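You operate a simulated robot arm through the tools that you are given. There is no shell and no other tool.

You run a simulated robot arm. Do the job below in one go: nothing can be reset, and whatever is moved stays where it is left.

## Task
Close the big marker down and cap its lens.
Fine: key off first; preview, fan and mains off; raise the shield to reach the cap and leave it up.

It is judged by the outcome, as a careful person would: the job done as asked, and still so three seconds after it is handed in. It fails if anything else is knocked over, pushed out of place, dropped, spilled or broken. Lids that push on must go on centred and level and be pressed home; caps that screw on are set level and turned clockwise until they are tight.

## Robot
A 7-joint arm with a two-finger parallel gripper, fixed in place. Base frame: the origin is at the foot of the arm, x ahead of it, y to its left, z up. Lengths are in m, angles in degrees, forces in N, time in s.
Its first joint turns from -132.0 to 132.0 degrees. Payload 3.91 kg.
Tool frame: the origin (TCP) lies between the finger pads and is the grasp point; the fingertips stand 0.03 m ahead of it; z points along the fingers, y is the line along which they close. Largest opening 0.11 m; finger width 0.02, thickness 0.01; the body of the gripper, 0.048 by 0.112 m, starts 0.055 m behind the TCP.
Orientation is told as [roll, pitch, yaw] about the base's x, y, z axes, in that order, counted from this pose: with the fingers straight down and closing along the base's y, the tool's x points along the base's -x, its y along +y and its z along -z.

## Interface
- The arm moves only by the tool nudge_tool. Its argument "motion" is a list of rows, each an object (a shift or turn left out is 0, a gripper value left out holds the last) with "dr": the turn, a rotation vector about the base's x, y, z in degrees, a list of three; "dp": the shift along the base's x, y, z in m, a list of three; "fingers": the closure, from 0 (fully open) to 1 (shut). In form: [{"dr": [rx, ry, rz], "dp": [dx, dy, dz], "fingers": fingers}, ...]. A call has 1 to 20 rows; each row is the pose to reach, as a shift and turn from the pose commanded when the call began. Each row takes 0.2 s and may step no farther than 0.05 m and 8.6 degrees from the row before; otherwise, or with a gripper value out of range, the whole call is refused. A pose out of reach is approached as far as the arm can. The call stops where the force on the tool passes 40 N (or 10 N more than at its start, if that is more) or the arm is blocked; 0.2 s more then pass. The fingers move at their own pace (about 0.108 m/s each) and stop on an object; they squeeze with about 31 N. The grip force told is the motor's: it shows also when the fingers shut on nothing. Time passes only in rows, and 0.2 s behind the last, so rows that repeat a pose let the fingers close. It gives the time, the measured TCP pose, the force on the tool (base axes), the opening and the grip force at its end, in the units of the frame above (readings bear some noise), with the torque about the TCP (base axes, N m) and any sound that the robot's microphone picked up.
- Cameras (640 x 400 px; columns grow to the right, rows downward): "scene" is fixed at [0.3885, -0.5136, 1.3148]; the picture's right is [0.97, -0.23, 0.00], its down [-0.07, -0.32, -0.94] and it looks along [0.21, 0.92, -0.33] (base axes); focal length 331 px, centre (320, 200). "wrist" rides on the gripper at [0.072, 0.017, -0.103] in the tool frame; the picture's right is [-0.23, 0.97, 0.00], its down [-0.76, -0.18, -0.62] and it looks along [-0.61, -0.14, 0.78] (tool axes); focal length 222 px, centre (320, 200). There is no depth. A picture from a camera that has moved, and an enlarged one, comes with that camera's place and axes in the base frame and with its lens. The place of the scene camera against the robot may be out by one fixed shift of up to 0.025 m in any direction.
- capture(camera): a new picture of that camera. The clock stands still meanwhile.
- enlarge(camera, box): a new picture of the part [left, top, right, bottom] of that camera's present view, enlarged. The clock stands still meanwhile.
- sign_off(): hands the job in; it is judged then, once.

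Nothing tells you positions but the pictures and the camera data. Unless the task says otherwise, let go and move clear before handing in.

The tools are called after ">>>" by a JSON object that holds its "method" and its "body". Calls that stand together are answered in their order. nudge_tool: Moves the arm, as the interface text tells. Its arguments: {"type":"object","properties":{"motion":{"type":"array","items":{"type":"object","properties":{"dr":{"type":"array","items":{"type":"number"}},"dp":{"type":"array","items":{"type":"number"}},"fingers":{"type":"number"}}}}},"required":["motion"]} The other tools are called the same way: capture (camera) takes a picture; enlarge (camera, box) takes an enlarged picture of a part of a camera's view; sign_off () hands the job in.

At the start:

```text
time: 0.0
ee_pos: [0.4093, 0.3036, 1.1559]
tcp_rot: [0.0, 0.0, 0.0]
ft_force: [-0.3, -0.4, 0.5]
wrist_torque: [0.01, 0.02, 0.0]
opening: 0.1101
grasp_force: 0.0
```

scene: 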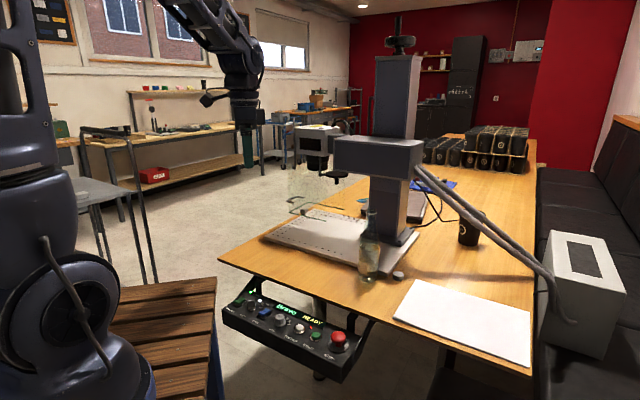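
wrist: 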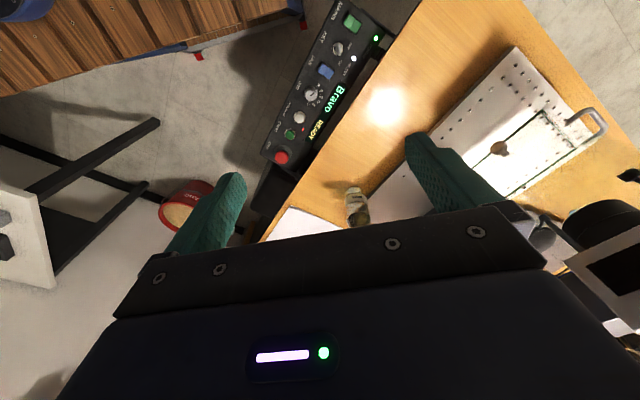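

I see a column-mounted laser marker on a bench with a control panel on its front edge. I'll look closer at the panel, head, shield and cap before moving.

>>> {"method": "enlarge", "body": {"camera": "scene", "box": [210, 260, 390, 390]}}

>>> {"method": "enlarge", "body": {"camera": "scene", "box": [270, 100, 430, 220]}}

>>> {"method": "enlarge", "body": {"camera": "wrist", "box": [240, 0, 400, 180]}}

>>> {"method": "enlarge", "body": {"camera": "wrist", "box": [400, 30, 640, 300]}}

>>> {"method": "enlarge", "body": {"camera": "scene", "box": [340, 190, 440, 290]}}

```text
3.08 times, centred on (300, 325) of scene
camera zoom: at [0.3885, -0.5136, 1.3148], right [0.97, -0.23, 0.0], down [-0.07, -0.32, -0.94], along [0.21, 0.92, -0.33], focal length 1018 px, centre (382, -185)
```

zoom: 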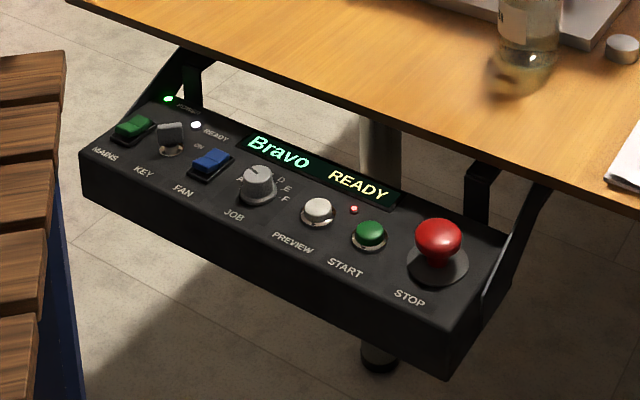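

```text
3.33 times, centred on (350, 160) of scene
camera zoom: at [0.3885, -0.5136, 1.3148], right [0.97, -0.23, 0.0], down [-0.07, -0.32, -0.94], along [0.21, 0.92, -0.33], focal length 1102 px, centre (220, 333)
```

zoom: 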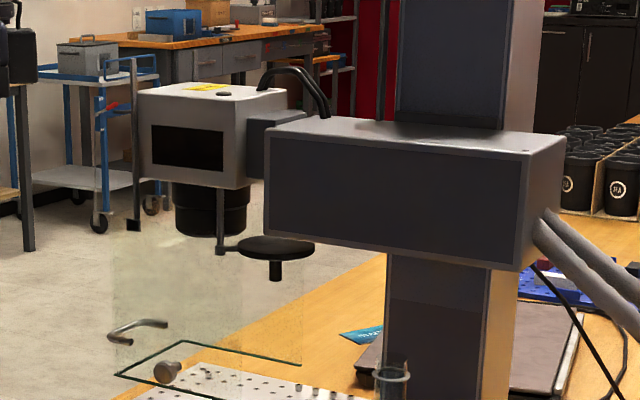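

```text
2.22 times, centred on (320, 90) of wrist
camera zoom: at [0.3377, 0.3215, 1.2597], right [0.23, 0.97, 0.0], down [0.76, -0.18, 0.62], along [0.61, -0.14, -0.78], focal length 494 px, centre (320, 444)
```

zoom: 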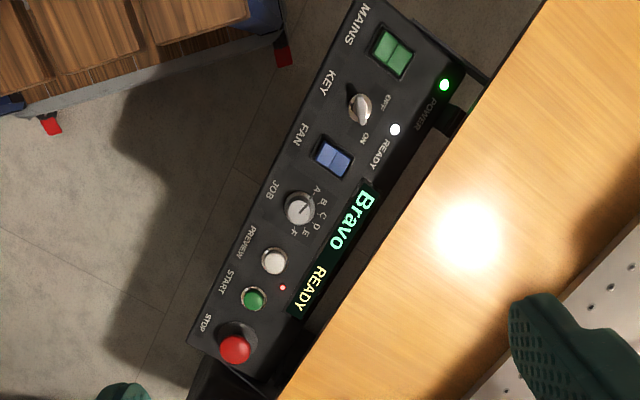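

```text
1.48 times, centred on (520, 165) of wrist
camera zoom: at [0.3377, 0.3215, 1.2597], right [0.23, 0.97, 0.0], down [0.76, -0.18, 0.62], along [0.61, -0.14, -0.78], focal length 329 px, centre (24, 252)
```

zoom: 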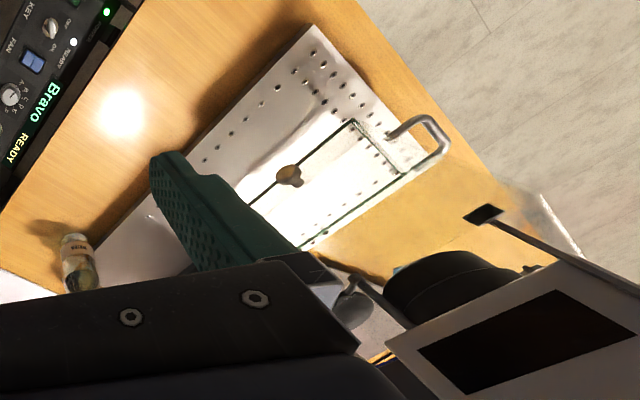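

```text
4.00 times, centred on (390, 240) of scene
camera zoom: at [0.3885, -0.5136, 1.3148], right [0.97, -0.23, 0.0], down [-0.07, -0.32, -0.94], along [0.21, 0.92, -0.33], focal length 1323 px, centre (40, 40)
```

zoom: 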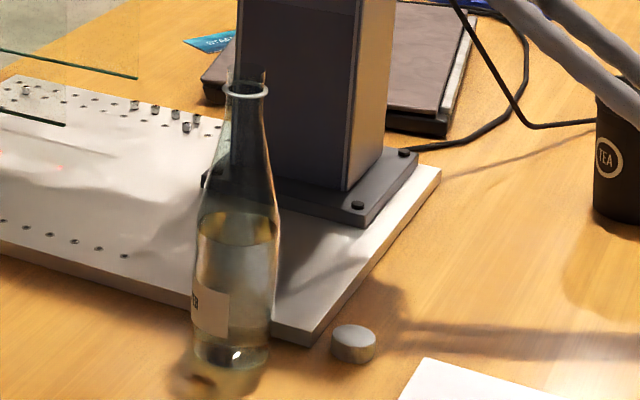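

The panel runs diagonally (about -45°) in front of the arm, with MAINS near (0.36, 0.385) and STOP near (0.59, 0.155), z about 0.7. I'll bring the wrist camera over it, yawed 45°, for a better look.

>>> {"method": "nudge_tool", "body": {"motion": [{"dp": [0, 0, -0.02], "dr": [0, 0, 7.5]}, {"dp": [0.01, -0.01, -0.05], "dr": [0, 0, 15]}, {"dp": [0.02, -0.02, -0.09], "dr": [0, 0, 22.5]}, {"dp": [0.03, -0.03, -0.13], "dr": [0, 0, 30]}, {"dp": [0.04, -0.03, -0.17], "dr": [0, 0, 37.5]}, {"dp": [0.05, -0.03, -0.2], "dr": [0, 0, 45]}]}}

>>> {"method": "capture", "body": {"camera": "wrist"}}

>>> {"method": "capture", "body": {"camera": "scene"}}

```text
time: 1.4
ee_pos: [0.4587, 0.2722, 0.9556]
tcp_rot: [0.0, 0.0, 45.2]
ft_force: [-0.2, -0.4, -0.4]
wrist_torque: [0.04, 0.0, 0.0]
opening: 0.11
grasp_force: 0.0
```

```text
taken
camera wrist: at [0.3964, 0.2335, 1.0599], right [-0.53, 0.85, 0.0], down [0.66, 0.41, 0.62], along [0.53, 0.33, -0.78], focal length 222 px, centre (320, 200)
```

wrist: 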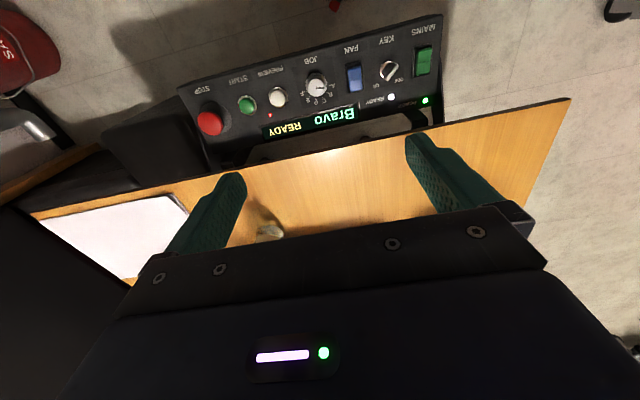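

```text
taken
```

scene: 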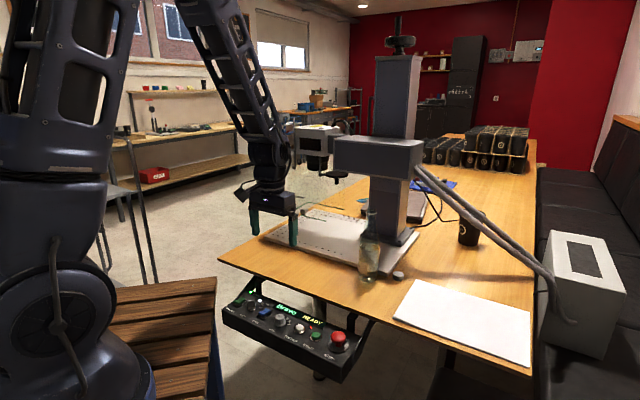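

The panel is well in view. I'll enlarge it to read the switch states.

>>> {"method": "enlarge", "body": {"camera": "wrist", "box": [320, 20, 450, 130]}}

>>> {"method": "enlarge", "body": {"camera": "wrist", "box": [180, 50, 340, 170]}}

>>> {"method": "enlarge", "body": {"camera": "scene", "box": [225, 275, 325, 345]}}

```text
3.64 times, centred on (385, 75) of wrist
camera zoom: at [0.3964, 0.2335, 1.0599], right [-0.53, 0.85, 0.0], down [0.66, 0.41, 0.62], along [0.53, 0.33, -0.78], focal length 808 px, centre (84, 654)
```

zoom: 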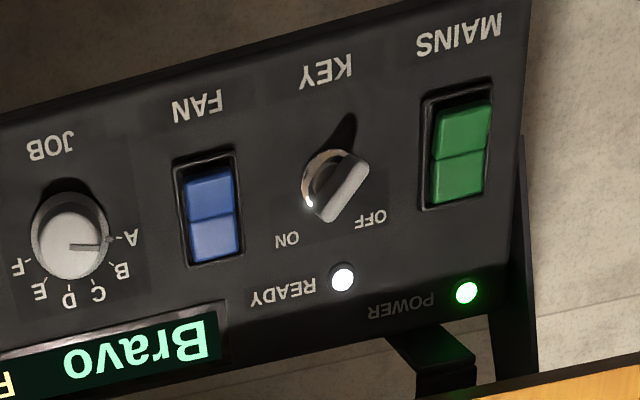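

```text
3.33 times, centred on (260, 110) of wrist
camera zoom: at [0.3964, 0.2335, 1.0599], right [-0.53, 0.85, 0.0], down [0.66, 0.41, 0.62], along [0.53, 0.33, -0.78], focal length 740 px, centre (520, 500)
```

zoom: 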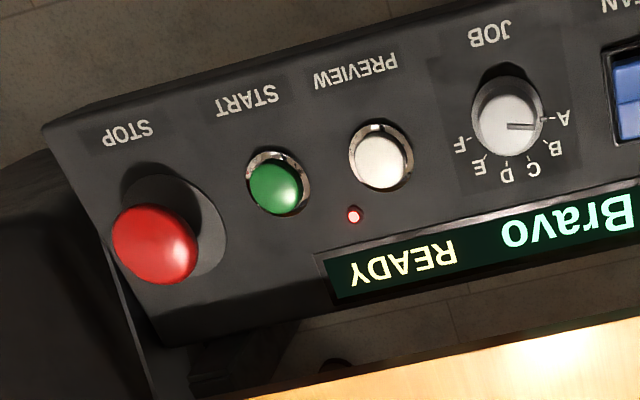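

```text
5.71 times, centred on (275, 310) of scene
camera zoom: at [0.3885, -0.5136, 1.3148], right [0.97, -0.23, 0.0], down [-0.07, -0.32, -0.94], along [0.21, 0.92, -0.33], focal length 1890 px, centre (577, -429)
```

zoom: 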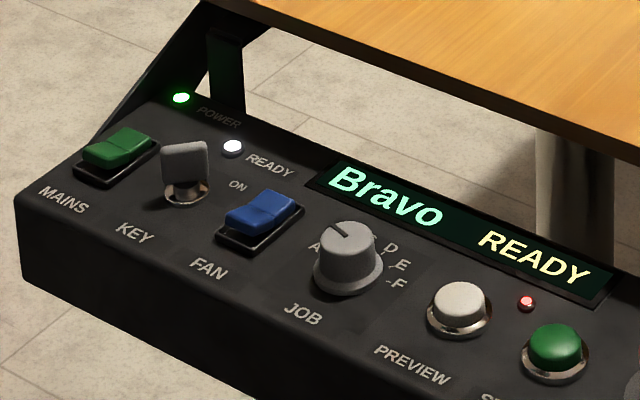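

The key points to ON, and OFF lies about 90° counterclockwise seen from above. The PREVIEW red LED is lit. I'll go lower over the key end for accurate triangulation of heights and panel slope.

>>> {"method": "nudge_tool", "body": {"motion": [{"dp": [-0.02, 0.02, -0.035]}, {"dp": [-0.04, 0.04, -0.07]}, {"dp": [-0.05, 0.06, -0.1]}, {"dp": [-0.06, 0.07, -0.12]}]}}

>>> {"method": "capture", "body": {"camera": "wrist"}}

>>> {"method": "enlarge", "body": {"camera": "wrist", "box": [200, 60, 440, 210]}}

```text
time: 2.4
ee_pos: [0.4016, 0.3415, 0.837]
tcp_rot: [0.1, 0.0, 45.0]
ft_force: [-0.1, -0.4, 0.4]
wrist_torque: [0.01, -0.04, -0.01]
opening: 0.1099
grasp_force: 0.1
```

```text
taken
camera wrist: at [0.3388, 0.3029, 0.9396], right [-0.53, 0.85, 0.0], down [0.66, 0.41, 0.62], along [0.53, 0.33, -0.78], focal length 222 px, centre (320, 200)
```

wrist: 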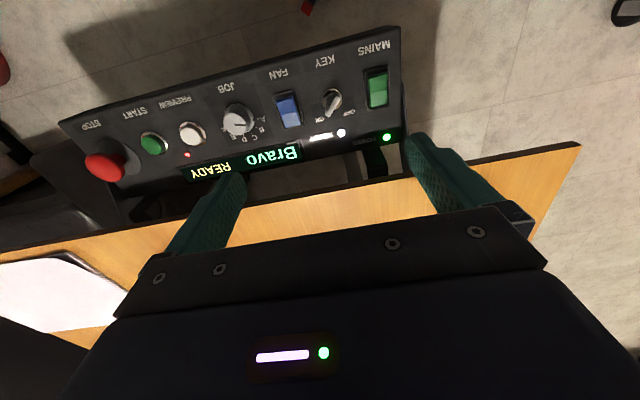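

```text
2.67 times, centred on (320, 135) of wrist
camera zoom: at [0.3388, 0.3029, 0.9396], right [-0.53, 0.85, 0.0], down [0.66, 0.41, 0.62], along [0.53, 0.33, -0.78], focal length 592 px, centre (320, 373)
```

zoom: 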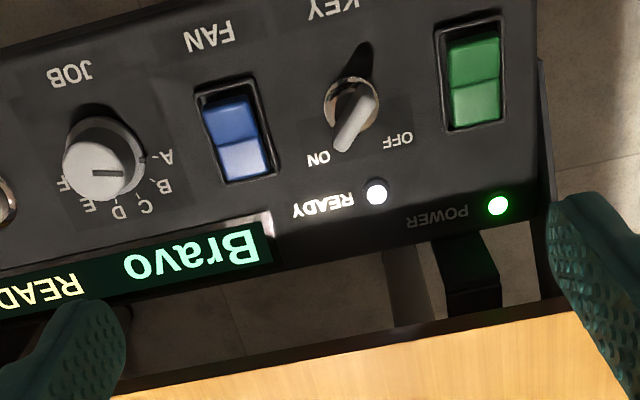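

The panel slopes up toward the table by roughly 13°; the key is at about (0.391, 0.351, 0.667) at its base. I'll enlarge the rockers to tell which side is pressed.

>>> {"method": "enlarge", "body": {"camera": "scene", "box": [232, 290, 282, 322]}}

>>> {"method": "enlarge", "body": {"camera": "wrist", "box": [270, 60, 410, 150]}}

>>> {"method": "enlarge", "body": {"camera": "scene", "box": [300, 120, 380, 220]}}

```text
12.50 times, centred on (257, 306) of scene
camera zoom: at [0.3885, -0.5136, 1.3148], right [0.97, -0.23, 0.0], down [-0.07, -0.32, -0.94], along [0.21, 0.92, -0.33], focal length 4134 px, centre (1108, -1125)
```

zoom: 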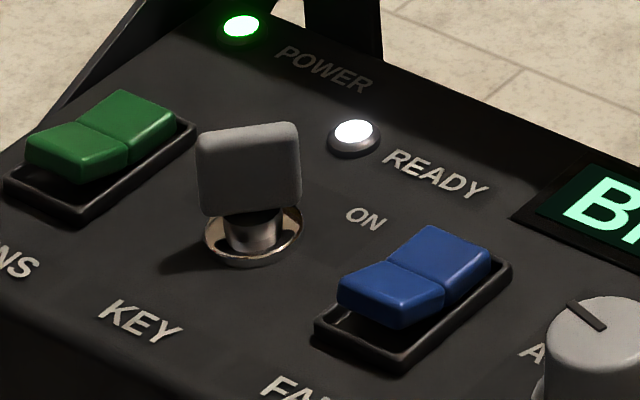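

```text
4.44 times, centred on (340, 105) of wrist
camera zoom: at [0.3388, 0.3029, 0.9396], right [-0.53, 0.85, 0.0], down [0.66, 0.41, 0.62], along [0.53, 0.33, -0.78], focal length 987 px, centre (231, 622)
```

zoom: 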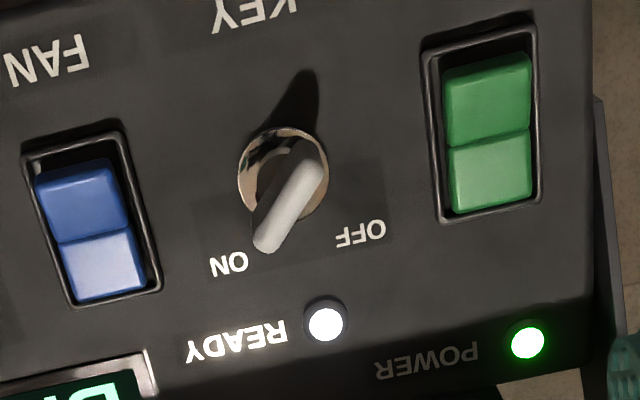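

```text
4.00 times, centred on (340, 170) of scene
camera zoom: at [0.3885, -0.5136, 1.3148], right [0.97, -0.23, 0.0], down [-0.07, -0.32, -0.94], along [0.21, 0.92, -0.33], focal length 1323 px, centre (240, 320)
```

zoom: 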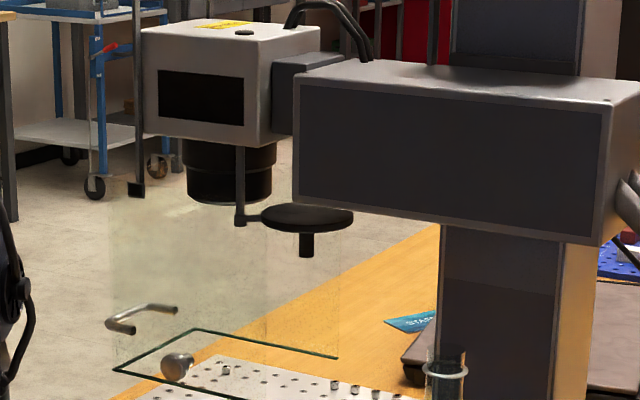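

The rockers' operator-side halves stick up, so they are pressed at the back (ON), and OFF means pressing the operator-side half. I'll shift along the panel for a second baseline view to pin down heights and the PREVIEW button.

>>> {"method": "nudge_tool", "body": {"motion": [{"dp": [0.03, -0.03, 0]}, {"dp": [0.06, -0.06, 0]}, {"dp": [0.09, -0.09, 0]}]}}

>>> {"method": "capture", "body": {"camera": "wrist"}}

>>> {"method": "enlarge", "body": {"camera": "wrist", "box": [260, 40, 500, 190]}}

```text
time: 3.2
ee_pos: [0.4892, 0.2546, 0.839]
tcp_rot: [0.0, 0.0, 45.0]
ft_force: [0.1, 0.7, -1.1]
wrist_torque: [0.01, -0.03, 0.01]
opening: 0.11
grasp_force: 0.0
```

```text
taken
camera wrist: at [0.4267, 0.2163, 0.9425], right [-0.53, 0.85, 0.0], down [0.66, 0.41, 0.62], along [0.53, 0.33, -0.78], focal length 222 px, centre (320, 200)
```

wrist: 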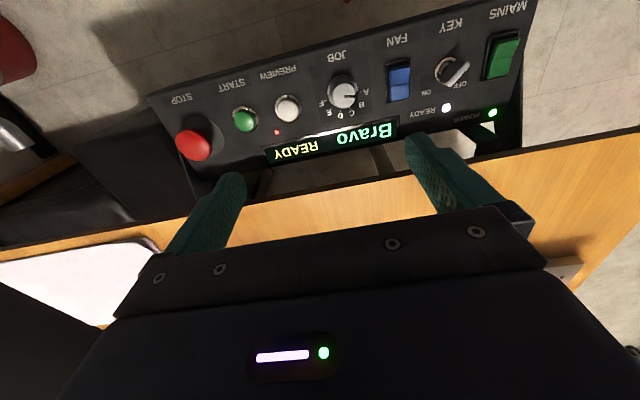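

```text
2.67 times, centred on (380, 115) of wrist
camera zoom: at [0.4267, 0.2163, 0.9425], right [-0.53, 0.85, 0.0], down [0.66, 0.41, 0.62], along [0.53, 0.33, -0.78], focal length 592 px, centre (160, 427)
```

zoom: 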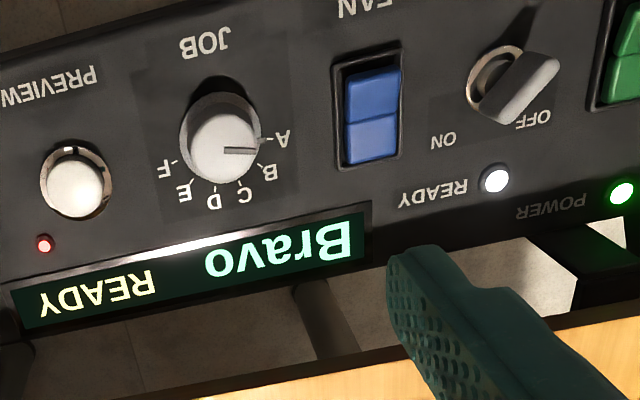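

I place the panel slope at about 5–6°, and the key paddle along base x, centred near (0.390, 0.351), with its top around z 0.70. I'll move over it with the fingers closing along y, partly closed.

>>> {"method": "nudge_tool", "body": {"motion": [{"dp": [-0.017, 0.016, 0], "dr": [0, 0, -7.5], "fingers": 0.6}, {"dp": [-0.033, 0.032, 0], "dr": [0, 0, -15]}, {"dp": [-0.05, 0.048, 0], "dr": [0, 0, -22.5]}, {"dp": [-0.066, 0.064, 0], "dr": [0, 0, -30]}, {"dp": [-0.083, 0.08, -0.01], "dr": [0, 0, -37.5]}, {"dp": [-0.1, 0.097, -0.02], "dr": [0, 0, -45]}, {"dp": [-0.1, 0.097, -0.02], "dr": [0, 0, -45]}]}}

>>> {"method": "nudge_tool", "body": {"motion": [{"dr": [3.9, -3.9, 0]}, {"dr": [3.9, -3.9, 0]}]}}

>>> {"method": "capture", "body": {"camera": "wrist"}}

>>> {"method": "capture", "body": {"camera": "scene"}}

```text
time: 4.8
ee_pos: [0.388, 0.3514, 0.8169]
tcp_rot: [0.0, 0.0, 0.0]
ft_force: [0.3, 0.3, 0.0]
wrist_torque: [0.0, 0.03, 0.0]
opening: 0.0439
grasp_force: 0.0
```

```text
time: 5.4
ee_pos: [0.3888, 0.3514, 0.8169]
tcp_rot: [3.8, -4.0, -0.1]
ft_force: [0.6, -0.6, 0.6]
wrist_torque: [0.05, -0.01, 0.02]
opening: 0.0439
grasp_force: 0.1
```

```text
taken
camera wrist: at [0.3093, 0.3617, 0.9162], right [0.22, 0.97, 0.08], down [0.72, -0.22, 0.66], along [0.66, -0.09, -0.75], focal length 222 px, centre (320, 200)
```

wrist: 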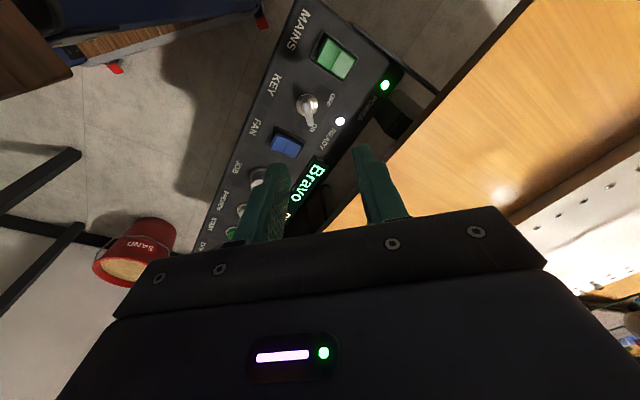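

```text
taken
```

scene: 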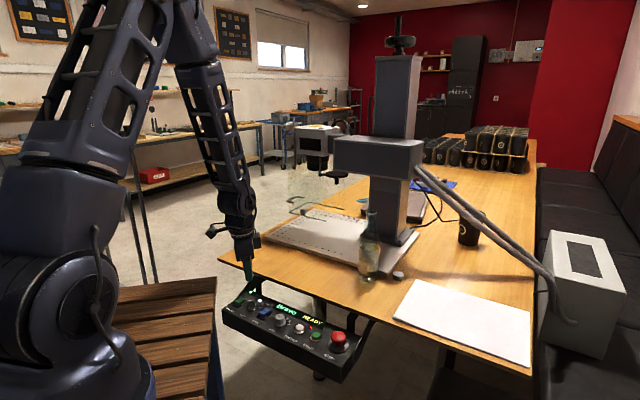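

I'm above the key; I'll enlarge to verify the alignment before descending.

>>> {"method": "enlarge", "body": {"camera": "wrist", "box": [230, 20, 400, 150]}}

```text
3.08 times, centred on (315, 85) of wrist
camera zoom: at [0.3093, 0.3617, 0.9162], right [0.22, 0.97, 0.08], down [0.72, -0.22, 0.66], along [0.66, -0.09, -0.75], focal length 684 px, centre (335, 554)
```

zoom: 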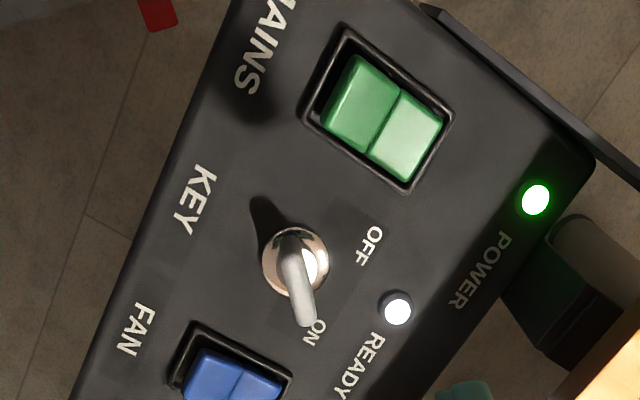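

The estimate holds: the paddle is along x at about (0.388, 0.350). I'll descend over it and close gently.

>>> {"method": "nudge_tool", "body": {"motion": [{"dp": [0, -0.0005, -0.04]}, {"dp": [-0.0005, -0.001, -0.075]}, {"dp": [-0.001, -0.0014, -0.095]}, {"dp": [-0.001, -0.0014, -0.106]}, {"dp": [-0.001, -0.0014, -0.106]}]}}

>>> {"method": "capture", "body": {"camera": "wrist"}}

>>> {"method": "enlarge", "body": {"camera": "scene", "box": [205, 255, 305, 345]}}

```text
time: 6.6
ee_pos: [0.3884, 0.3477, 0.7101]
tcp_rot: [3.9, -3.8, -0.1]
ft_force: [0.0, 0.0, -0.4]
wrist_torque: [0.01, 0.01, -0.01]
opening: 0.0439
grasp_force: 0.1
```

```text
taken
camera wrist: at [0.3093, 0.3589, 0.809], right [0.22, 0.97, 0.08], down [0.72, -0.22, 0.66], along [0.66, -0.09, -0.75], focal length 222 px, centre (320, 200)
```

wrist: 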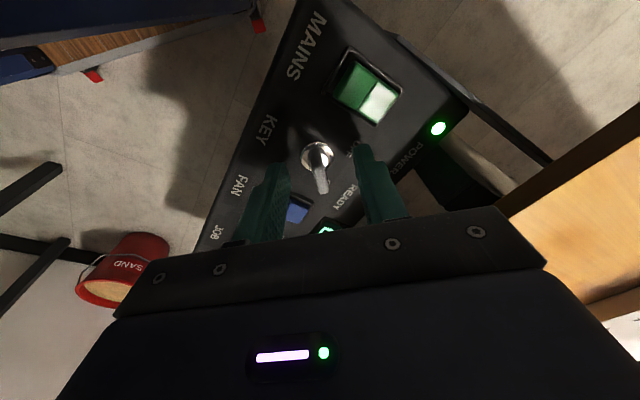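

```text
4.44 times, centred on (255, 300) of scene
camera zoom: at [0.3885, -0.5136, 1.3148], right [0.97, -0.23, 0.0], down [-0.07, -0.32, -0.94], along [0.21, 0.92, -0.33], focal length 1470 px, centre (609, -244)
```

zoom: 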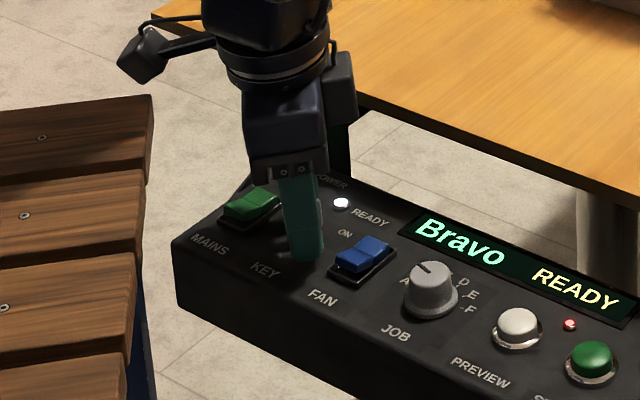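

The paddle sits between the fingers. I'll close on it now.

>>> {"method": "nudge_tool", "body": {"motion": [{"fingers": 0.8}, {"fingers": 1.0}, {"fingers": 1.0}, {"fingers": 1.0}]}}

>>> {"method": "enlarge", "body": {"camera": "wrist", "box": [220, 80, 420, 220]}}

```text
time: 7.6
ee_pos: [0.3885, 0.3456, 0.7103]
tcp_rot: [3.8, -3.9, -0.1]
ft_force: [3.6, -32.2, 11.4]
wrist_torque: [-1.62, 0.12, -0.05]
opening: 0.0114
grasp_force: 45.2
```

```text
2.86 times, centred on (320, 150) of wrist
camera zoom: at [0.3093, 0.3572, 0.8092], right [0.23, 0.97, 0.08], down [0.72, -0.22, 0.66], along [0.66, -0.09, -0.75], focal length 635 px, centre (320, 343)
```

zoom: 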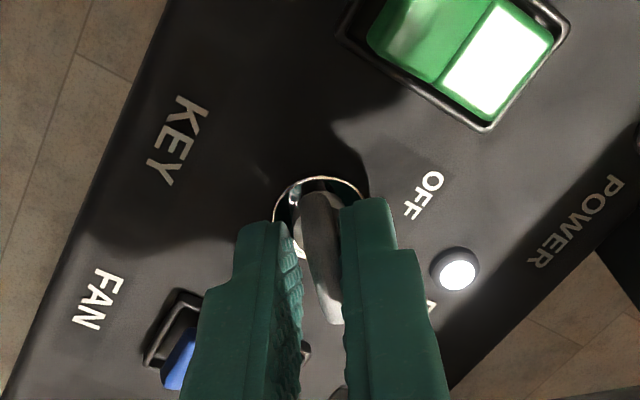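

The grip is on the paddle, but a -y side load shows I'm off by a few mm. I'll shift slightly in -y to relieve it.

>>> {"method": "nudge_tool", "body": {"motion": [{"dp": [0, -0.002, 0]}, {"dp": [0, -0.003, 0]}]}}

```text
time: 8.2
ee_pos: [0.3876, 0.3469, 0.7104]
tcp_rot: [4.0, -4.0, 0.0]
ft_force: [-1.7, -3.5, -11.2]
wrist_torque: [-1.09, 0.89, 0.0]
opening: 0.0116
grasp_force: 44.4
```

The load is relieved. Now I'll turn the key counterclockwise about the panel normal, half way first.

>>> {"method": "nudge_tool", "body": {"motion": [{"dr": [-0.5, -0.5, 7.5]}, {"dr": [-1.0, -1.0, 15]}, {"dr": [-1.5, -1.5, 22.5]}, {"dr": [-2.0, -2.0, 30]}, {"dr": [-2.5, -2.5, 37.5]}, {"dr": [-3.1, -3.1, 45]}]}}

>>> {"method": "enlarge", "body": {"camera": "wrist", "box": [220, 60, 420, 200]}}

```text
time: 9.5
ee_pos: [0.388, 0.3484, 0.7108]
tcp_rot: [0.9, -5.6, 38.2]
ft_force: [-3.6, -0.3, 3.1]
wrist_torque: [-0.47, -1.05, -0.03]
opening: 0.0071
grasp_force: 45.2
stopped in row 6: the force on the tool passed its limit at 42 N (the readings are from after the stop); the commanded pose is now the measured one
```

```text
2.86 times, centred on (320, 130) of wrist
camera zoom: at [0.3145, 0.3101, 0.8068], right [-0.43, 0.9, 0.04], down [0.66, 0.28, 0.69], along [0.62, 0.32, -0.72], focal length 635 px, centre (320, 400)
```

zoom: 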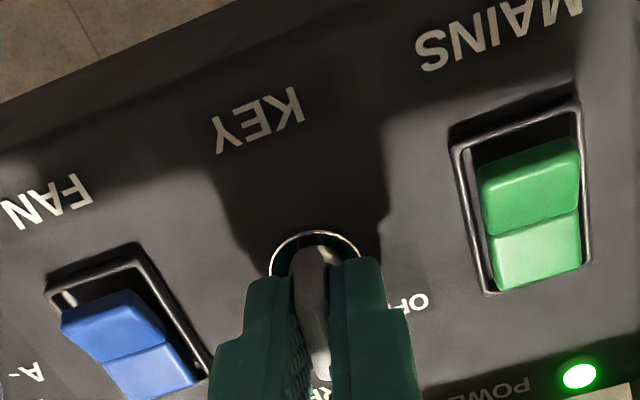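

The fingers are now flush on the paddle and it is turning. I'll continue in smaller steps.

>>> {"method": "nudge_tool", "body": {"motion": [{"dr": [-0.3, -0.3, 4]}, {"dr": [-0.55, -0.55, 8]}, {"dr": [-0.8, -0.8, 12]}, {"dr": [-1.1, -1.1, 16]}, {"dr": [-1.4, -1.4, 20]}, {"dr": [-1.6, -1.6, 24]}]}}

>>> {"method": "enlarge", "body": {"camera": "wrist", "box": [220, 60, 420, 200]}}

```text
time: 10.2
ee_pos: [0.3875, 0.3487, 0.7104]
tcp_rot: [0.1, -5.5, 45.2]
ft_force: [-8.0, 13.9, 7.8]
wrist_torque: [-9.48, -4.87, -9.45]
opening: 0.0068
grasp_force: 45.1
stopped in row 3: the force on the tool passed its limit at 55 N (the readings are from after the stop); the commanded pose is now the measured one
```

```text
2.86 times, centred on (320, 130) of wrist
camera zoom: at [0.3191, 0.3025, 0.8067], right [-0.53, 0.85, 0.02], down [0.62, 0.37, 0.69], along [0.58, 0.38, -0.72], focal length 635 px, centre (320, 400)
```

zoom: 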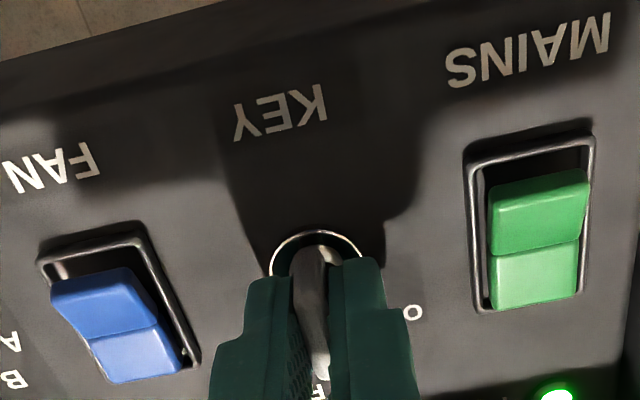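

The torque rose sharply near 45° of yaw. I'll hold still to read the settled load and look at the scene.

>>> {"method": "nudge_tool", "body": {"motion": [{"dp": [0, 0, 0]}]}}

>>> {"method": "enlarge", "body": {"camera": "scene", "box": [205, 255, 305, 345]}}

>>> {"method": "capture", "body": {"camera": "scene"}}

>>> {"method": "capture", "body": {"camera": "wrist"}}

```text
time: 10.6
ee_pos: [0.3886, 0.3484, 0.7118]
tcp_rot: [0.2, -5.5, 45.5]
ft_force: [-2.9, 18.3, 14.8]
wrist_torque: [-13.37, -3.81, -11.49]
opening: 0.0068
grasp_force: 45.1
```

```text
4.44 times, centred on (255, 300) of scene
camera zoom: at [0.3885, -0.5136, 1.3148], right [0.97, -0.23, 0.0], down [-0.07, -0.32, -0.94], along [0.21, 0.92, -0.33], focal length 1470 px, centre (609, -244)
```

zoom: 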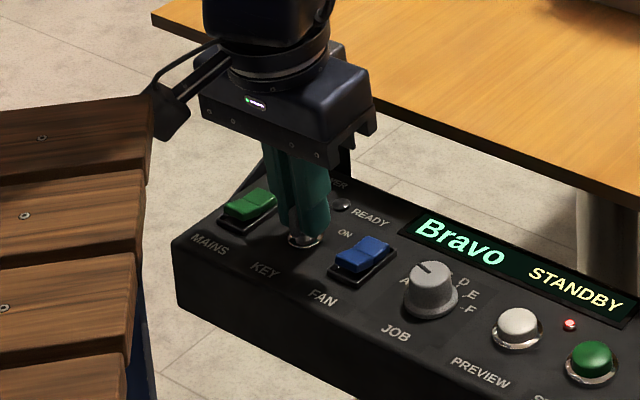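

```text
taken
```

scene: 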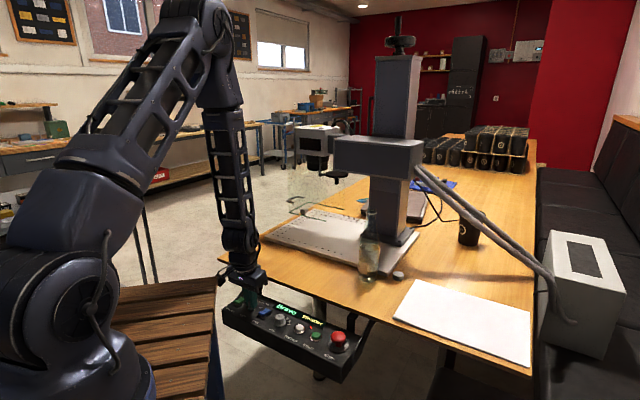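

```text
taken
camera wrist: at [0.3193, 0.3025, 0.8067], right [-0.54, 0.84, 0.02], down [0.62, 0.37, 0.69], along [0.58, 0.39, -0.72], focal length 222 px, centre (320, 200)
```

wrist: 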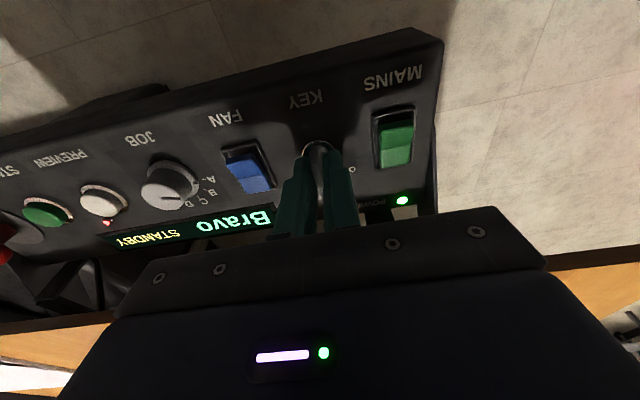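

The display now reads STANDBY and READY is out, but the large couple suggests the camera pod is pressing on something, possibly the slatted wood beside it. I'll back off a few degrees and look.

>>> {"method": "nudge_tool", "body": {"motion": [{"dr": [0.3, 0.3, -4]}, {"dr": [0.6, 0.6, -8]}]}}

>>> {"method": "enlarge", "body": {"camera": "scene", "box": [100, 240, 300, 400]}}

>>> {"method": "capture", "body": {"camera": "wrist"}}

```text
time: 11.2
ee_pos: [0.3882, 0.3488, 0.7112]
tcp_rot: [1.1, -5.7, 37.8]
ft_force: [10.3, -3.5, 28.4]
wrist_torque: [-0.37, -1.48, 0.0]
opening: 0.0072
grasp_force: 45.4
```

```text
2.50 times, centred on (200, 320) of scene
camera zoom: at [0.3885, -0.5136, 1.3148], right [0.97, -0.23, 0.0], down [-0.07, -0.32, -0.94], along [0.21, 0.92, -0.33], focal length 827 px, centre (620, -100)
```

zoom: 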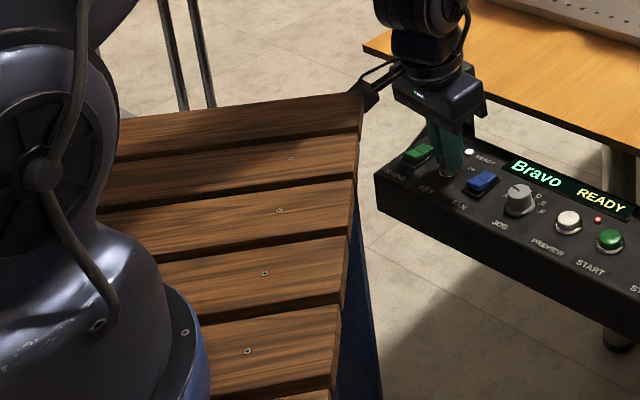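

```text
taken
camera wrist: at [0.3148, 0.3104, 0.8067], right [-0.42, 0.91, 0.04], down [0.67, 0.28, 0.69], along [0.62, 0.32, -0.72], focal length 222 px, centre (320, 200)
```

wrist: 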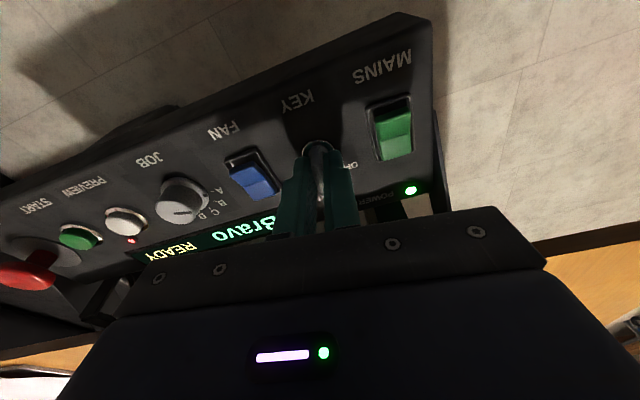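

Backing off cleared the load. The wooden deck corner at about (0.30, 0.285, 0.83) is right where the camera pod swings, and it hasn't moved. I'll open slightly, lean the hand away from the deck about the closing axis, and re-grip.

>>> {"method": "nudge_tool", "body": {"motion": [{"fingers": 0.78}, {"fingers": 0.78}, {"fingers": 0.78, "dp": [0.0005, 0.0005, 0.002], "dr": [-3.7, 4.7, 0]}, {"dp": [0.001, 0.001, 0.003], "dr": [-7.4, 9.5, 0]}, {"dp": [0.0015, 0.001, 0.004], "dr": [-9.8, 12.6, 0]}]}}

>>> {"method": "capture", "body": {"camera": "wrist"}}

>>> {"method": "enlarge", "body": {"camera": "scene", "box": [180, 230, 310, 340]}}

```text
time: 12.3
ee_pos: [0.3896, 0.3503, 0.7139]
tcp_rot: [1.0, 10.4, 37.7]
ft_force: [-0.7, 0.3, -0.1]
wrist_torque: [-0.01, 0.0, -0.01]
opening: 0.0242
grasp_force: 0.1
```

```text
taken
camera wrist: at [0.3387, 0.3298, 0.8296], right [-0.42, 0.91, -0.03], down [0.8, 0.38, 0.47], along [0.44, 0.18, -0.88], focal length 222 px, centre (320, 200)
```

wrist: 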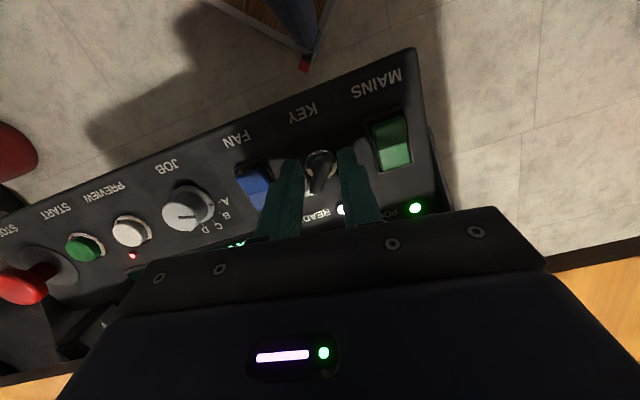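

```text
3.64 times, centred on (245, 285) of scene
camera zoom: at [0.3885, -0.5136, 1.3148], right [0.97, -0.23, 0.0], down [-0.07, -0.32, -0.94], along [0.21, 0.92, -0.33], focal length 1203 px, centre (593, -109)
```

zoom: 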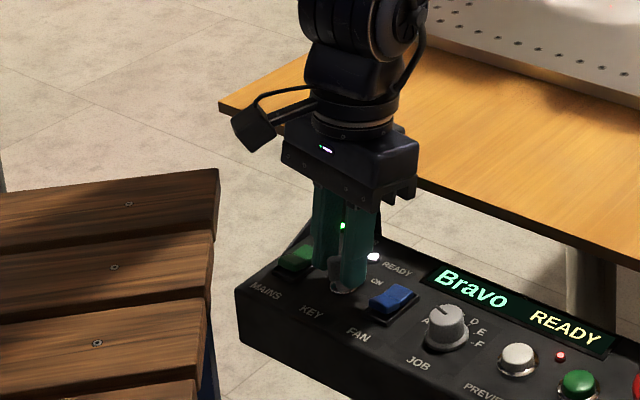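

The pod is now well clear of the deck. I'll re-grip and continue turning.

>>> {"method": "nudge_tool", "body": {"motion": [{"fingers": 1.0}, {"fingers": 1.0}, {"fingers": 1.0}]}}

>>> {"method": "nudge_tool", "body": {"motion": [{"dr": [-0.4, -0.4, 5]}, {"dr": [-0.7, -0.7, 10]}, {"dr": [-1.0, -1.0, 15]}, {"dr": [-1.4, -1.4, 20]}, {"dr": [-1.7, -1.7, 25]}]}}

>>> {"method": "capture", "body": {"camera": "wrist"}}

>>> {"method": "enlarge", "body": {"camera": "scene", "box": [180, 230, 310, 340]}}

```text
time: 13.2
ee_pos: [0.39, 0.3487, 0.7144]
tcp_rot: [0.9, 10.4, 37.8]
ft_force: [7.2, -3.1, 1.4]
wrist_torque: [-1.51, 0.46, -0.02]
opening: 0.0071
grasp_force: 45.3
```

```text
time: 14.3
ee_pos: [0.3877, 0.3505, 0.7133]
tcp_rot: [-1.4, 10.6, 62.5]
ft_force: [-8.8, -2.8, -5.9]
wrist_torque: [1.5, 0.33, -0.01]
opening: 0.0068
grasp_force: 45.5
```

```text
taken
camera wrist: at [0.3478, 0.3131, 0.8291], right [-0.76, 0.64, -0.07], down [0.54, 0.69, 0.48], along [0.35, 0.33, -0.88], focal length 222 px, centre (320, 200)
```

wrist: 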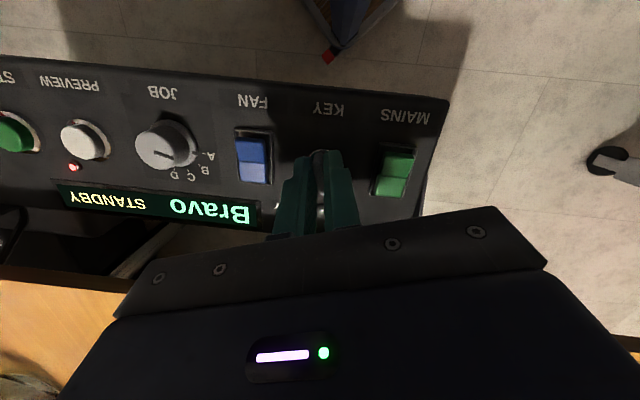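

```text
3.64 times, centred on (245, 285) of scene
camera zoom: at [0.3885, -0.5136, 1.3148], right [0.97, -0.23, 0.0], down [-0.07, -0.32, -0.94], along [0.21, 0.92, -0.33], focal length 1203 px, centre (593, -109)
```

zoom: 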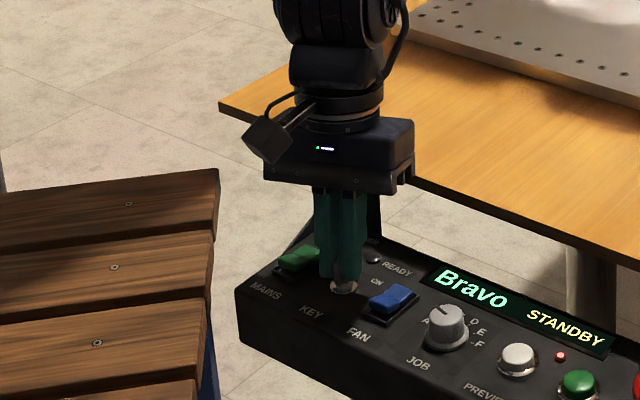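

It turns freely now and shows STANDBY. I'll continue to the OFF stop.

>>> {"method": "nudge_tool", "body": {"motion": [{"dr": [-0.4, -0.4, 5]}, {"dr": [-0.7, -0.7, 10]}, {"dr": [-1.0, -1.0, 15]}, {"dr": [-1.4, -1.4, 20]}, {"dr": [-1.7, -1.7, 25]}, {"dr": [-1.9, -1.9, 28]}]}}

>>> {"method": "capture", "body": {"camera": "wrist"}}

```text
time: 15.7
ee_pos: [0.3878, 0.3502, 0.7135]
tcp_rot: [-3.6, 11.9, 89.1]
ft_force: [-5.3, 0.4, 13.2]
wrist_torque: [-0.62, 0.93, 0.0]
opening: 0.0081
grasp_force: 44.3
stopped in row 6: the force on the tool passed its limit at 41 N (the readings are from after the stop); the commanded pose is now the measured one
```

```text
taken
camera wrist: at [0.3639, 0.3015, 0.829], right [-0.97, 0.23, -0.11], down [0.15, 0.87, 0.46], along [0.2, 0.43, -0.88], focal length 222 px, centre (320, 200)
```

wrist: 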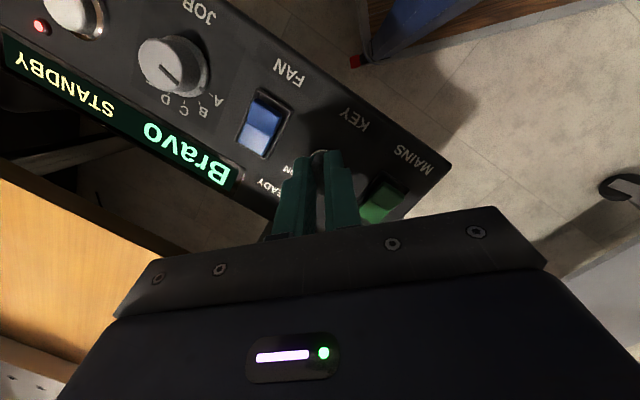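

The key reached its stop at about 88°, since the opening widened slightly. I'll release and lift clear, then check it.

>>> {"method": "nudge_tool", "body": {"motion": [{"fingers": 0.7}, {"fingers": 0.7}, {"fingers": 0.7}, {"dp": [0, 0, 0.02]}, {"dp": [0, 0, 0.06]}, {"dp": [0, 0, 0.1]}]}}

>>> {"method": "capture", "body": {"camera": "wrist"}}

>>> {"method": "enlarge", "body": {"camera": "scene", "box": [220, 270, 320, 350]}}

```text
time: 17.1
ee_pos: [0.3929, 0.3505, 0.8134]
tcp_rot: [-3.7, 12.0, 89.1]
ft_force: [0.1, 1.2, -0.8]
wrist_torque: [0.02, -0.02, 0.01]
opening: 0.033
grasp_force: 0.1
```

```text
taken
camera wrist: at [0.3685, 0.301, 0.9287], right [-0.97, 0.22, -0.11], down [0.15, 0.87, 0.46], along [0.2, 0.43, -0.88], focal length 222 px, centre (320, 200)
```

wrist: 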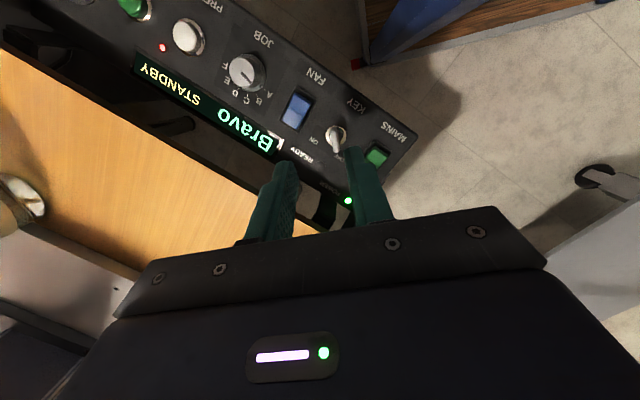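

```text
5.00 times, centred on (270, 310) of scene
camera zoom: at [0.3885, -0.5136, 1.3148], right [0.97, -0.23, 0.0], down [-0.07, -0.32, -0.94], along [0.21, 0.92, -0.33], focal length 1654 px, centre (570, -350)
```

zoom: 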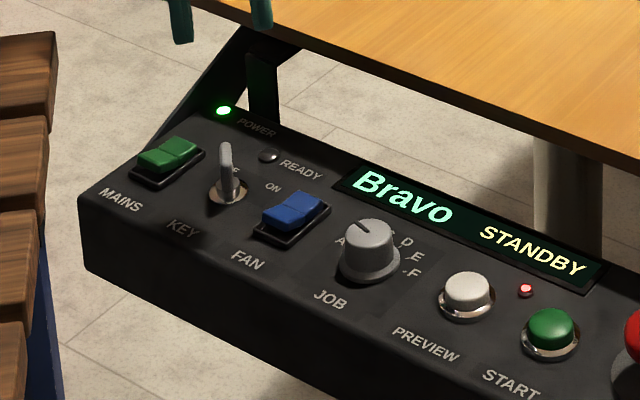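

The key is now OFF (pointing to OFF, READY lamp out, STANDBY shown). Next is PREVIEW at about (0.511, 0.2275, 0.685); I'll straighten the tool, close the fingers and move above it.

>>> {"method": "nudge_tool", "body": {"motion": [{"dp": [0.01, -0.005, 0.02], "dr": [6, 1.7, 0], "fingers": 1.0}, {"dp": [0.02, -0.01, 0.03], "dr": [12, 3.4, 0]}]}}

>>> {"method": "nudge_tool", "body": {"motion": [{"dp": [0.02, -0.02, 0], "dr": [0, 0, -7.5]}, {"dp": [0.04, -0.04, 0], "dr": [0, 0, -15]}, {"dp": [0.06, -0.06, -0.01], "dr": [0, 0, -22.5]}, {"dp": [0.075, -0.08, -0.03], "dr": [0, 0, -30]}, {"dp": [0.09, -0.1, -0.05], "dr": [0, 0, -37.5]}, {"dp": [0.098, -0.113, -0.07], "dr": [0, 0, -44]}]}}

>>> {"method": "nudge_tool", "body": {"motion": [{"dr": [3.9, -3.9, 0]}, {"dr": [3.9, -3.9, 0]}]}}

>>> {"method": "capture", "body": {"camera": "wrist"}}

```text
time: 17.7
ee_pos: [0.4092, 0.3398, 0.8433]
tcp_rot: [0.1, -0.1, 89.4]
ft_force: [-1.3, 0.6, 0.1]
wrist_torque: [-0.04, -0.02, 0.01]
opening: 0.0
grasp_force: 30.7
```

```text
time: 19.1
ee_pos: [0.507, 0.2273, 0.7744]
tcp_rot: [0.0, -0.1, 45.3]
ft_force: [-0.2, -0.4, -0.2]
wrist_torque: [0.01, -0.01, -0.03]
opening: 0.0003
grasp_force: 31.2
```

```text
time: 19.7
ee_pos: [0.5063, 0.2278, 0.7729]
tcp_rot: [-0.1, -5.6, 45.4]
ft_force: [0.5, -0.1, 0.4]
wrist_torque: [0.02, 0.01, 0.01]
opening: 0.0
grasp_force: 31.0
```

```text
taken
camera wrist: at [0.437, 0.1815, 0.8695], right [-0.53, 0.84, 0.02], down [0.62, 0.37, 0.69], along [0.58, 0.38, -0.72], focal length 222 px, centre (320, 200)
```

wrist: 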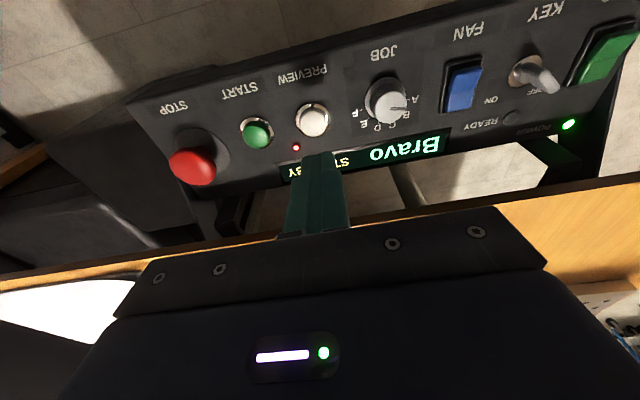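

I'm almost over PREVIEW. I'll lower part way and check alignment.

>>> {"method": "nudge_tool", "body": {"motion": [{"dp": [0.001, -0.0045, -0.02]}, {"dp": [0.001, -0.0045, -0.038]}]}}

>>> {"method": "enlarge", "body": {"camera": "wrist", "box": [230, 70, 410, 190]}}

>>> {"method": "enlarge", "body": {"camera": "scene", "box": [250, 270, 350, 350]}}

```text
time: 20.3
ee_pos: [0.5087, 0.2232, 0.7356]
tcp_rot: [-0.1, -5.5, 45.4]
ft_force: [0.0, -0.6, 0.0]
wrist_torque: [-0.02, 0.0, 0.0]
opening: 0.0004
grasp_force: 30.5
```

```text
3.33 times, centred on (320, 130) of wrist
camera zoom: at [0.4389, 0.1764, 0.8323], right [-0.54, 0.84, 0.02], down [0.62, 0.37, 0.69], along [0.58, 0.38, -0.72], focal length 740 px, centre (320, 433)
```

zoom: 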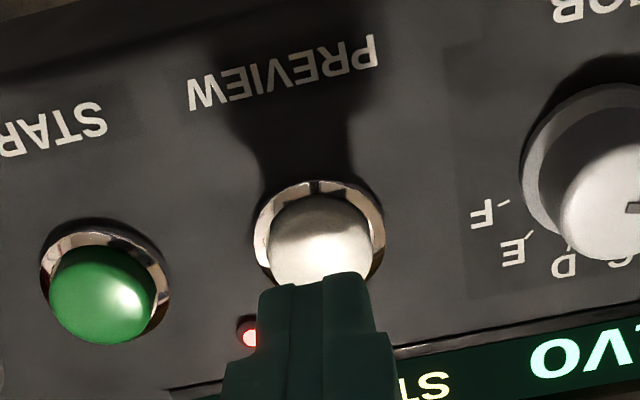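

```text
5.00 times, centred on (300, 310) of scene
camera zoom: at [0.3885, -0.5136, 1.3148], right [0.97, -0.23, 0.0], down [-0.07, -0.32, -0.94], along [0.21, 0.92, -0.33], focal length 1654 px, centre (420, -350)
```

zoom: 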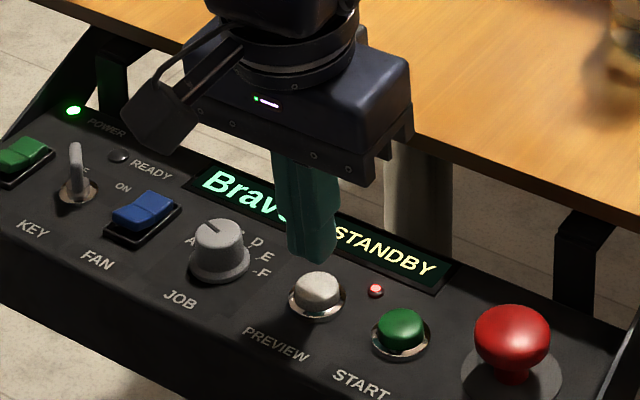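

Allowing for the cap's visible side, the tip is centred on PREVIEW. I'll press straight down and come back up.

>>> {"method": "nudge_tool", "body": {"motion": [{"dp": [0.001, 0.001, -0.008]}, {"dp": [0.001, 0.001, -0.012]}, {"dp": [0.001, 0.001, -0.016]}]}}

>>> {"method": "enlarge", "body": {"camera": "scene", "box": [250, 270, 350, 350]}}

```text
time: 21.1
ee_pos: [0.5088, 0.2234, 0.7195]
tcp_rot: [-0.1, -5.5, 45.4]
ft_force: [0.4, 0.4, -0.6]
wrist_torque: [0.0, -0.01, 0.02]
opening: 0.0
grasp_force: 30.9
```

```text
5.00 times, centred on (300, 310) of scene
camera zoom: at [0.3885, -0.5136, 1.3148], right [0.97, -0.23, 0.0], down [-0.07, -0.32, -0.94], along [0.21, 0.92, -0.33], focal length 1654 px, centre (420, -350)
```

zoom: 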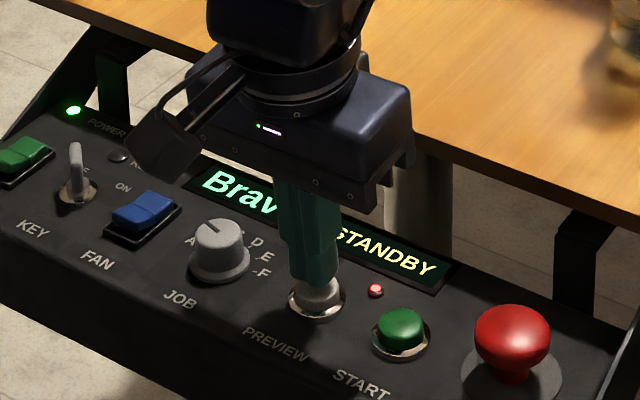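

The tip is right at the cap. I'll press further in small steps.

>>> {"method": "nudge_tool", "body": {"motion": [{"dp": [0, 0, -0.002]}, {"dp": [0, 0, -0.004]}, {"dp": [0, 0, -0.006]}, {"dp": [0, 0, -0.008]}]}}

>>> {"method": "enlarge", "body": {"camera": "scene", "box": [250, 270, 350, 350]}}

```text
time: 22.1
ee_pos: [0.5091, 0.2233, 0.7121]
tcp_rot: [-0.1, -5.5, 45.3]
ft_force: [0.1, -0.4, 2.3]
wrist_torque: [-0.03, 0.02, -0.02]
opening: 0.0001
grasp_force: 31.1
```

```text
5.00 times, centred on (300, 310) of scene
camera zoom: at [0.3885, -0.5136, 1.3148], right [0.97, -0.23, 0.0], down [-0.07, -0.32, -0.94], along [0.21, 0.92, -0.33], focal length 1654 px, centre (420, -350)
```

zoom: 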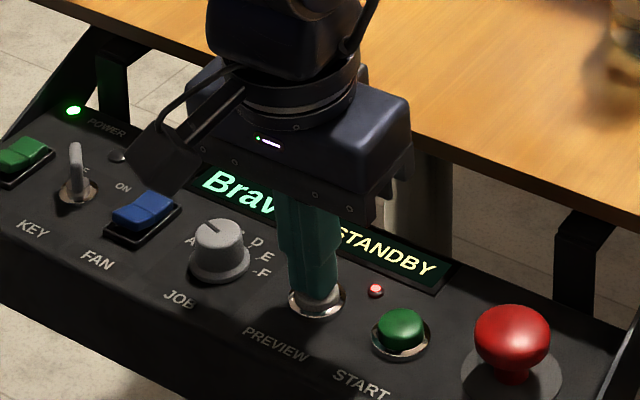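

Contact has started at 2.3 N. I'll press a little further.

>>> {"method": "nudge_tool", "body": {"motion": [{"dp": [0, 0, -0.0015]}, {"dp": [0, 0, -0.003]}, {"dp": [0, 0, -0.0045]}, {"dp": [0, 0, -0.006]}]}}

>>> {"method": "enlarge", "body": {"camera": "scene", "box": [250, 270, 350, 350]}}

```text
time: 23.1
ee_pos: [0.5095, 0.2244, 0.7064]
tcp_rot: [-0.2, -5.7, 45.5]
ft_force: [1.9, 9.3, 19.0]
wrist_torque: [0.22, 0.02, 0.01]
opening: 0.0003
grasp_force: 30.6
heard: click
```

```text
5.00 times, centred on (300, 310) of scene
camera zoom: at [0.3885, -0.5136, 1.3148], right [0.97, -0.23, 0.0], down [-0.07, -0.32, -0.94], along [0.21, 0.92, -0.33], focal length 1654 px, centre (420, -350)
```

zoom: 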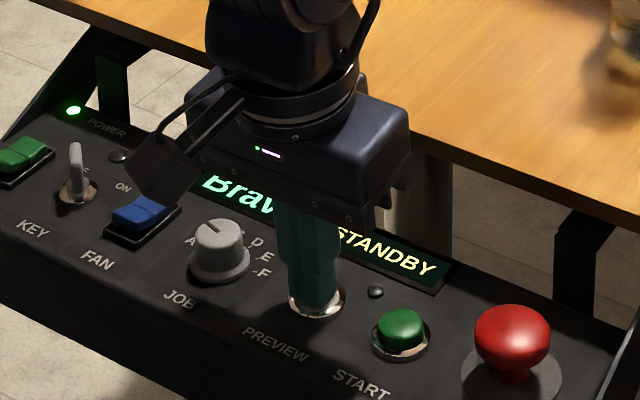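

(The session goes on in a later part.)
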